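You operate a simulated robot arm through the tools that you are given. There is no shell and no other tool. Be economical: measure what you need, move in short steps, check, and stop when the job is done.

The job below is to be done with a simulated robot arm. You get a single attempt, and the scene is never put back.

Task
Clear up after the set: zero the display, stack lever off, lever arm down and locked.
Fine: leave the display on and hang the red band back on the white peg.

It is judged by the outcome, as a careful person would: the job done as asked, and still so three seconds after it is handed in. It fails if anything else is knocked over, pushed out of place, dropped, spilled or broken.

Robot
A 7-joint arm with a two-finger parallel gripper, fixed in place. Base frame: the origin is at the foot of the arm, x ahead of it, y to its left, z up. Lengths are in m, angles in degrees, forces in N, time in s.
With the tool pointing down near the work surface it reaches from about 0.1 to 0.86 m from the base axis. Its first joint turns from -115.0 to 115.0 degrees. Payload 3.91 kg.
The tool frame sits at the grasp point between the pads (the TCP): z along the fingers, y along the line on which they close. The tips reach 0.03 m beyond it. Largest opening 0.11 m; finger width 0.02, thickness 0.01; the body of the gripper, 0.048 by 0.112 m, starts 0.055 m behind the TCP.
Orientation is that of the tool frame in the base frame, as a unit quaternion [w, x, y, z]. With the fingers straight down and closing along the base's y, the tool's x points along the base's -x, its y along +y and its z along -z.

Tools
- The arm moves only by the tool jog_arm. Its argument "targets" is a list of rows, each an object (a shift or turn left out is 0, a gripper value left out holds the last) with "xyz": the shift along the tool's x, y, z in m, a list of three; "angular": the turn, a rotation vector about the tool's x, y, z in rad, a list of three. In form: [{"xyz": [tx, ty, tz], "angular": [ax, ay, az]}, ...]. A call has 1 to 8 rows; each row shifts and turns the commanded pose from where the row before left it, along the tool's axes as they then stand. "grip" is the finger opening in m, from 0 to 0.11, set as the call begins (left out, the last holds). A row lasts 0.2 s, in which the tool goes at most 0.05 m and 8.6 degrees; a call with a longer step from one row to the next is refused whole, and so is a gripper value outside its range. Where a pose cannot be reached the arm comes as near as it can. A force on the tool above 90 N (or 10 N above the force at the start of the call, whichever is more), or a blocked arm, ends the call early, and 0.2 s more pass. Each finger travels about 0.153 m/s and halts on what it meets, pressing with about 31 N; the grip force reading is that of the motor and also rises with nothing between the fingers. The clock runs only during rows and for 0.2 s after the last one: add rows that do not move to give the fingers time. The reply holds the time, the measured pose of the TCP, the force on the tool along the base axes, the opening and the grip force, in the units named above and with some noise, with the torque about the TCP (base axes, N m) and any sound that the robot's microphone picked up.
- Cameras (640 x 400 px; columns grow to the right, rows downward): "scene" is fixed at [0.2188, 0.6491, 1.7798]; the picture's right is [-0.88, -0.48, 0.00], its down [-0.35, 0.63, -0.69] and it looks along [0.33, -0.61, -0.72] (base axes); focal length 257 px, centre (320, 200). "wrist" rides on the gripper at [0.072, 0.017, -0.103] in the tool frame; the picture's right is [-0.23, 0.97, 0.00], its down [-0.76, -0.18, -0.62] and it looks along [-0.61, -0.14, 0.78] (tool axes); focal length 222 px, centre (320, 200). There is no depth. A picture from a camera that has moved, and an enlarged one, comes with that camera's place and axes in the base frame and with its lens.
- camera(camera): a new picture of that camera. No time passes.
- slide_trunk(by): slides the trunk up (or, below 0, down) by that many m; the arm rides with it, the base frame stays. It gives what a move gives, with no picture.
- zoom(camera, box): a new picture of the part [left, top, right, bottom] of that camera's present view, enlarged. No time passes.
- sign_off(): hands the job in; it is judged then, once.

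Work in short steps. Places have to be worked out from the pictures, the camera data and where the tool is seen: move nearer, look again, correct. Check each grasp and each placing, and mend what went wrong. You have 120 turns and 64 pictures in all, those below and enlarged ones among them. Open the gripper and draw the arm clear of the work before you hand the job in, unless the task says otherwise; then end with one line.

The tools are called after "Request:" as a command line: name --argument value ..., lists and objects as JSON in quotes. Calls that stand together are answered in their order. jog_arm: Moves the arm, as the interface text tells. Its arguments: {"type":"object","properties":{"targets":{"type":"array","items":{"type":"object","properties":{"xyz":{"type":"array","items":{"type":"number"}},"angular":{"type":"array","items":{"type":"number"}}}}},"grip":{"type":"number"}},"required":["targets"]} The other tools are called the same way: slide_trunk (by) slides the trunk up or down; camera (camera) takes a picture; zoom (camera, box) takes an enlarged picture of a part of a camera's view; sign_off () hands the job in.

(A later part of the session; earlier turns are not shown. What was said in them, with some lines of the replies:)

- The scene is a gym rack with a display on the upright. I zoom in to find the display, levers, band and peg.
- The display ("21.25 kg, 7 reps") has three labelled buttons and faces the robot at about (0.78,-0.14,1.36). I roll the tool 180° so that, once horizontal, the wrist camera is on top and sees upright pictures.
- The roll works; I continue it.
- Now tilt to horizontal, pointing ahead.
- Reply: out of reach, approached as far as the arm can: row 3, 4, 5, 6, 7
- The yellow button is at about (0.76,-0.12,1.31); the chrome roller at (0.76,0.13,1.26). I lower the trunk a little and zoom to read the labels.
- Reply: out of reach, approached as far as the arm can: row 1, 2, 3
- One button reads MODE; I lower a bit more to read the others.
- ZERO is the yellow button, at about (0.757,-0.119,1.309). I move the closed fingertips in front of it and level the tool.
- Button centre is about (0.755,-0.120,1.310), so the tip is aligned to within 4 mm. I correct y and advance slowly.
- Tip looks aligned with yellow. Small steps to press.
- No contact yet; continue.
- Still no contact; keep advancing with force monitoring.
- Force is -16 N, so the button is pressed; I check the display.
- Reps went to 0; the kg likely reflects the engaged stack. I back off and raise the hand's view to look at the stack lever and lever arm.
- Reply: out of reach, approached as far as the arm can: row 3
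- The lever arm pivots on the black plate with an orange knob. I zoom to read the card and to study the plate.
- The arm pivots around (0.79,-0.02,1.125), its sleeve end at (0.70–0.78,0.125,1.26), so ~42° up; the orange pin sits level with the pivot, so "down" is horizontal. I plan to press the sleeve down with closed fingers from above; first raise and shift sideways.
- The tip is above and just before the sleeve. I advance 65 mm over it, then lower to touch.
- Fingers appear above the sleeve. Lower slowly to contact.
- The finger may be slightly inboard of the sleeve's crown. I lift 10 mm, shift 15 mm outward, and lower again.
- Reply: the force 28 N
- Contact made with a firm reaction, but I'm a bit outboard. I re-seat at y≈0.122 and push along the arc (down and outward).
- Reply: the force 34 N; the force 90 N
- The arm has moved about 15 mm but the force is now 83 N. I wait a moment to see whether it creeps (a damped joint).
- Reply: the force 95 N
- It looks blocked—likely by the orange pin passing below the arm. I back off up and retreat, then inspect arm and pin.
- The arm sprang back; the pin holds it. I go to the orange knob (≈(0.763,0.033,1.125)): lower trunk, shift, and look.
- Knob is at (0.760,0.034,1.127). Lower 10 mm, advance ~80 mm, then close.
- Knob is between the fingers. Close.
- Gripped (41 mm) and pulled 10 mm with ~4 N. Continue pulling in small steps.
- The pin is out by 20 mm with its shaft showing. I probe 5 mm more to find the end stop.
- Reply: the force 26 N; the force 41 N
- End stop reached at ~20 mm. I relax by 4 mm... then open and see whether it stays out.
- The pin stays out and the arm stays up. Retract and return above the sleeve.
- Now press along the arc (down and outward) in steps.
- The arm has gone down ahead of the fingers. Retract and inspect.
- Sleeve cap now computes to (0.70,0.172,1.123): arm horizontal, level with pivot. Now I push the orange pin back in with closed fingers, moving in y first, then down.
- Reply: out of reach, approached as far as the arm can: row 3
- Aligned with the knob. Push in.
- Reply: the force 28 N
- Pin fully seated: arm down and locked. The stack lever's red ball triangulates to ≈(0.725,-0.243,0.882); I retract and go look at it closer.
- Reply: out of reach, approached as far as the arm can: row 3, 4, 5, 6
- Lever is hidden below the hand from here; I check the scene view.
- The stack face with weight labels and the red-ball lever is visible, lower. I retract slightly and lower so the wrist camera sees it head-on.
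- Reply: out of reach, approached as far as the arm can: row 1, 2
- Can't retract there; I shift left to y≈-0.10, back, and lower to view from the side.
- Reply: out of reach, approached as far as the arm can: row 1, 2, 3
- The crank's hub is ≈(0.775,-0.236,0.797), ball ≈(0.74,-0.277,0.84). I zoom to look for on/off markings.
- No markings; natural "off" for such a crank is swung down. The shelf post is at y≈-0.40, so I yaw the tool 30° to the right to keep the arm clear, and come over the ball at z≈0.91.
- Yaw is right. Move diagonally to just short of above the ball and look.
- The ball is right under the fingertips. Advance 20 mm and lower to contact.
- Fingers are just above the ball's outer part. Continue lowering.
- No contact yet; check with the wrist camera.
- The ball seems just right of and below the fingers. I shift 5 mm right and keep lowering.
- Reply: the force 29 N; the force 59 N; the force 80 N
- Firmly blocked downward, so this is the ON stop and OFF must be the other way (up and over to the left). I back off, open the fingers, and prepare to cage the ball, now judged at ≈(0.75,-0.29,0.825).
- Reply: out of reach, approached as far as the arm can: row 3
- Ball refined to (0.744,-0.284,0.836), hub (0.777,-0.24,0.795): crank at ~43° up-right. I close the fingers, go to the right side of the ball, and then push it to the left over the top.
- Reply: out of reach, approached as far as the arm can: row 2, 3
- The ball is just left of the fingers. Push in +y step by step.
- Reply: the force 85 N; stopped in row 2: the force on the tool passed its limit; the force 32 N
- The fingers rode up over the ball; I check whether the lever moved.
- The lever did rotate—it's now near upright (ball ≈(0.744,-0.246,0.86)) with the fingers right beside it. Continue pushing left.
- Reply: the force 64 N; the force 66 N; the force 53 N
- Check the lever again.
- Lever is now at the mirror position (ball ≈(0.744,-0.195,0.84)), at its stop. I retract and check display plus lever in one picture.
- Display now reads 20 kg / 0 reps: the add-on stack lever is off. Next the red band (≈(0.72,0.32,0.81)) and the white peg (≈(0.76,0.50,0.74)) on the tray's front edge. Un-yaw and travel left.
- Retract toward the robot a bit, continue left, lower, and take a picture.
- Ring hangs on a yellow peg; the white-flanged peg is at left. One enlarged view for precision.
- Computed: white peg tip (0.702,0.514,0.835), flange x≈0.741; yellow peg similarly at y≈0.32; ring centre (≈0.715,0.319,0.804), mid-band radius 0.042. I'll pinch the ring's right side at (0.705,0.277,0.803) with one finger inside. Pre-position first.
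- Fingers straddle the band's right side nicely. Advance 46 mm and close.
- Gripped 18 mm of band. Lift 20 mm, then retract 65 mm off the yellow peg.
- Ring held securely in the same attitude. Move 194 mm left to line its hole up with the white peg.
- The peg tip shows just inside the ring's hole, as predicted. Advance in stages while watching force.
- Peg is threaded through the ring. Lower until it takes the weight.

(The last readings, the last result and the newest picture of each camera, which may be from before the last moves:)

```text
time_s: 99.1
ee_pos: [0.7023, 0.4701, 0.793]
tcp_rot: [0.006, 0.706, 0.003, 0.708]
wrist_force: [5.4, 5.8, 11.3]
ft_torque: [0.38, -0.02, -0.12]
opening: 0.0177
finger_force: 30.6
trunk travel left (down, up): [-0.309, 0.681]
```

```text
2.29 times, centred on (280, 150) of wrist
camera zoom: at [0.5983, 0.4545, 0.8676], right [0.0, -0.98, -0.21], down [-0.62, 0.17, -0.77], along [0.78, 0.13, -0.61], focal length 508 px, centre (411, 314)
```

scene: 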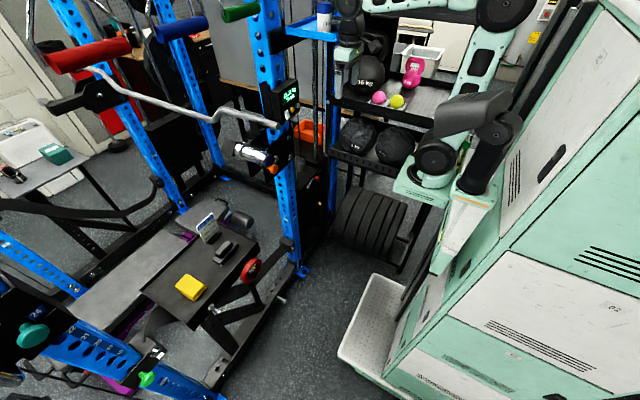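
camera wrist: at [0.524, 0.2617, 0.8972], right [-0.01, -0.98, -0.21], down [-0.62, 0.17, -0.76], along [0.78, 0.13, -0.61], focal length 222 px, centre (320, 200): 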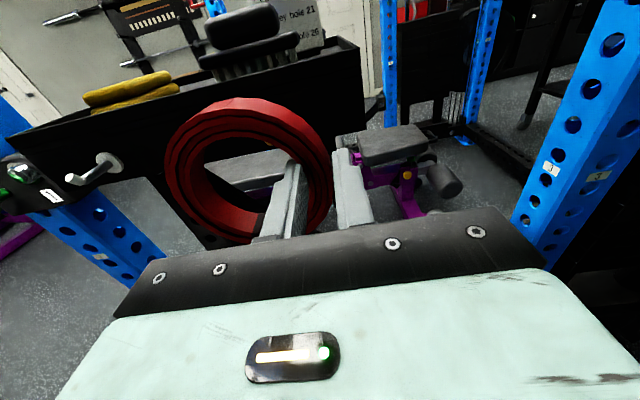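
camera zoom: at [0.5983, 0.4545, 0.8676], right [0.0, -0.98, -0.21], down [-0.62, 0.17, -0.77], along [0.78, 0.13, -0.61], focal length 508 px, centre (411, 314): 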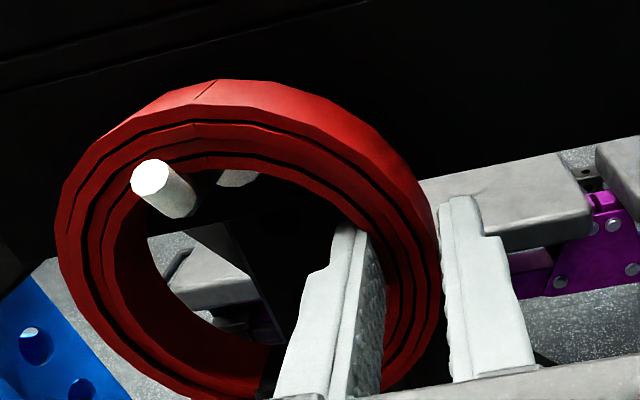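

Ring rests on the peg with the tip protruding, as with the yellow one. Relieve slightly, open, and withdraw.

Request:
jog_arm --targets '[{"xyz": [0.0015, 0, 0]}, {}]'

Request:
jog_arm --targets '[{}, {}, {}, {}]' --grip 0.038

Request:
jog_arm --targets '[{"xyz": [0, 0, -0.02]}, {"xyz": [0, 0, -0.03]}, {"xyz": [0, 0, -0.04]}, {"xyz": [0, 0.03, -0.03]}, {}]'

Request:
camera --camera "wrist"

```text
time_s: 99.7
ee_pos: [0.7019, 0.4687, 0.7942]
tcp_rot: [0.007, 0.707, 0.003, 0.707]
wrist_force: [2.8, 3.0, 8.4]
ft_torque: [0.34, -0.21, -0.02]
opening: 0.0178
finger_force: 31.2
trunk travel left (down, up): [-0.309, 0.681]
```

```text
time_s: 100.7
ee_pos: [0.7025, 0.4698, 0.7934]
tcp_rot: [0.007, 0.707, 0.003, 0.707]
wrist_force: [0.4, 0.1, -0.2]
ft_torque: [0.03, -0.01, 0.0]
opening: 0.0381
finger_force: 0.0
trunk travel left (down, up): [-0.309, 0.681]
```

```text
time_s: 101.9
ee_pos: [0.5804, 0.4399, 0.7948]
tcp_rot: [0.007, 0.707, 0.004, 0.707]
wrist_force: [0.2, -0.4, -0.1]
ft_torque: [-0.03, 0.0, 0.0]
opening: 0.0378
finger_force: 0.0
trunk travel left (down, up): [-0.309, 0.681]
```

```text
1 pictures are left
camera wrist: at [0.4778, 0.4254, 0.8677], right [-0.01, -0.98, -0.21], down [-0.62, 0.17, -0.76], along [0.78, 0.13, -0.61], focal length 222 px, centre (320, 200)
```

wrist: 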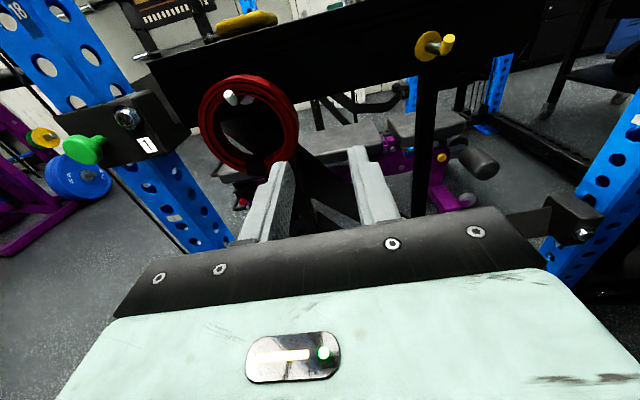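

The red band hangs on the white peg. Open and draw clear, then a last overall check.

Request:
jog_arm --targets '[{"xyz": [0, 0.02, -0.03]}, {"xyz": [0, 0.02, -0.02]}, {}, {}, {}]' --grip 0.1

Request:
slide_trunk --by 0.1

Request:
zoom --camera "scene" --box '[160, 60, 360, 320]'

```text
time_s: 103.1
ee_pos: [0.5314, 0.4007, 0.7927]
tcp_rot: [0.008, 0.707, 0.004, 0.707]
wrist_force: [0.1, -0.5, 0.0]
ft_torque: [-0.02, 0.0, 0.03]
opening: 0.0999
finger_force: 0.1
trunk travel left (down, up): [-0.309, 0.681]
```

```text
time_s: 104.5
ee_pos: [0.5322, 0.3998, 0.8944]
tcp_rot: [0.008, 0.707, 0.003, 0.707]
wrist_force: [-0.1, -0.4, 0.0]
ft_torque: [0.04, 0.0, -0.01]
opening: 0.1001
finger_force: 0.0
trunk travel left (down, up): [-0.409, 0.581]
```

```text
1.54 times, centred on (260, 190) of scene
camera zoom: at [0.2188, 0.6491, 1.7798], right [-0.88, -0.48, 0.0], down [-0.35, 0.63, -0.69], along [0.33, -0.61, -0.72], focal length 395 px, centre (412, 215)
```

zoom: 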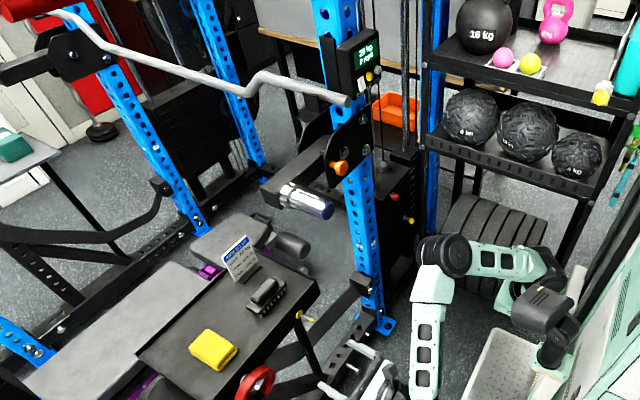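

The final picture shows everything in place: the display is on at 20 kg and 0 reps, the lever arm is down with its pin in, the stack lever is off, and the band is on the white peg. Handing in.

Request:
sign_off

```text
The job is handed in.
```

The job is handed in: the reps are zeroed with the display left on (it still shows the 20 kg stack), the stack lever is off, the lever arm is down with its pin in, and the red band is on the white peg. The stack lever has no markings; I took "off" as the position that dropped the display from 21.25 to 20 kg.
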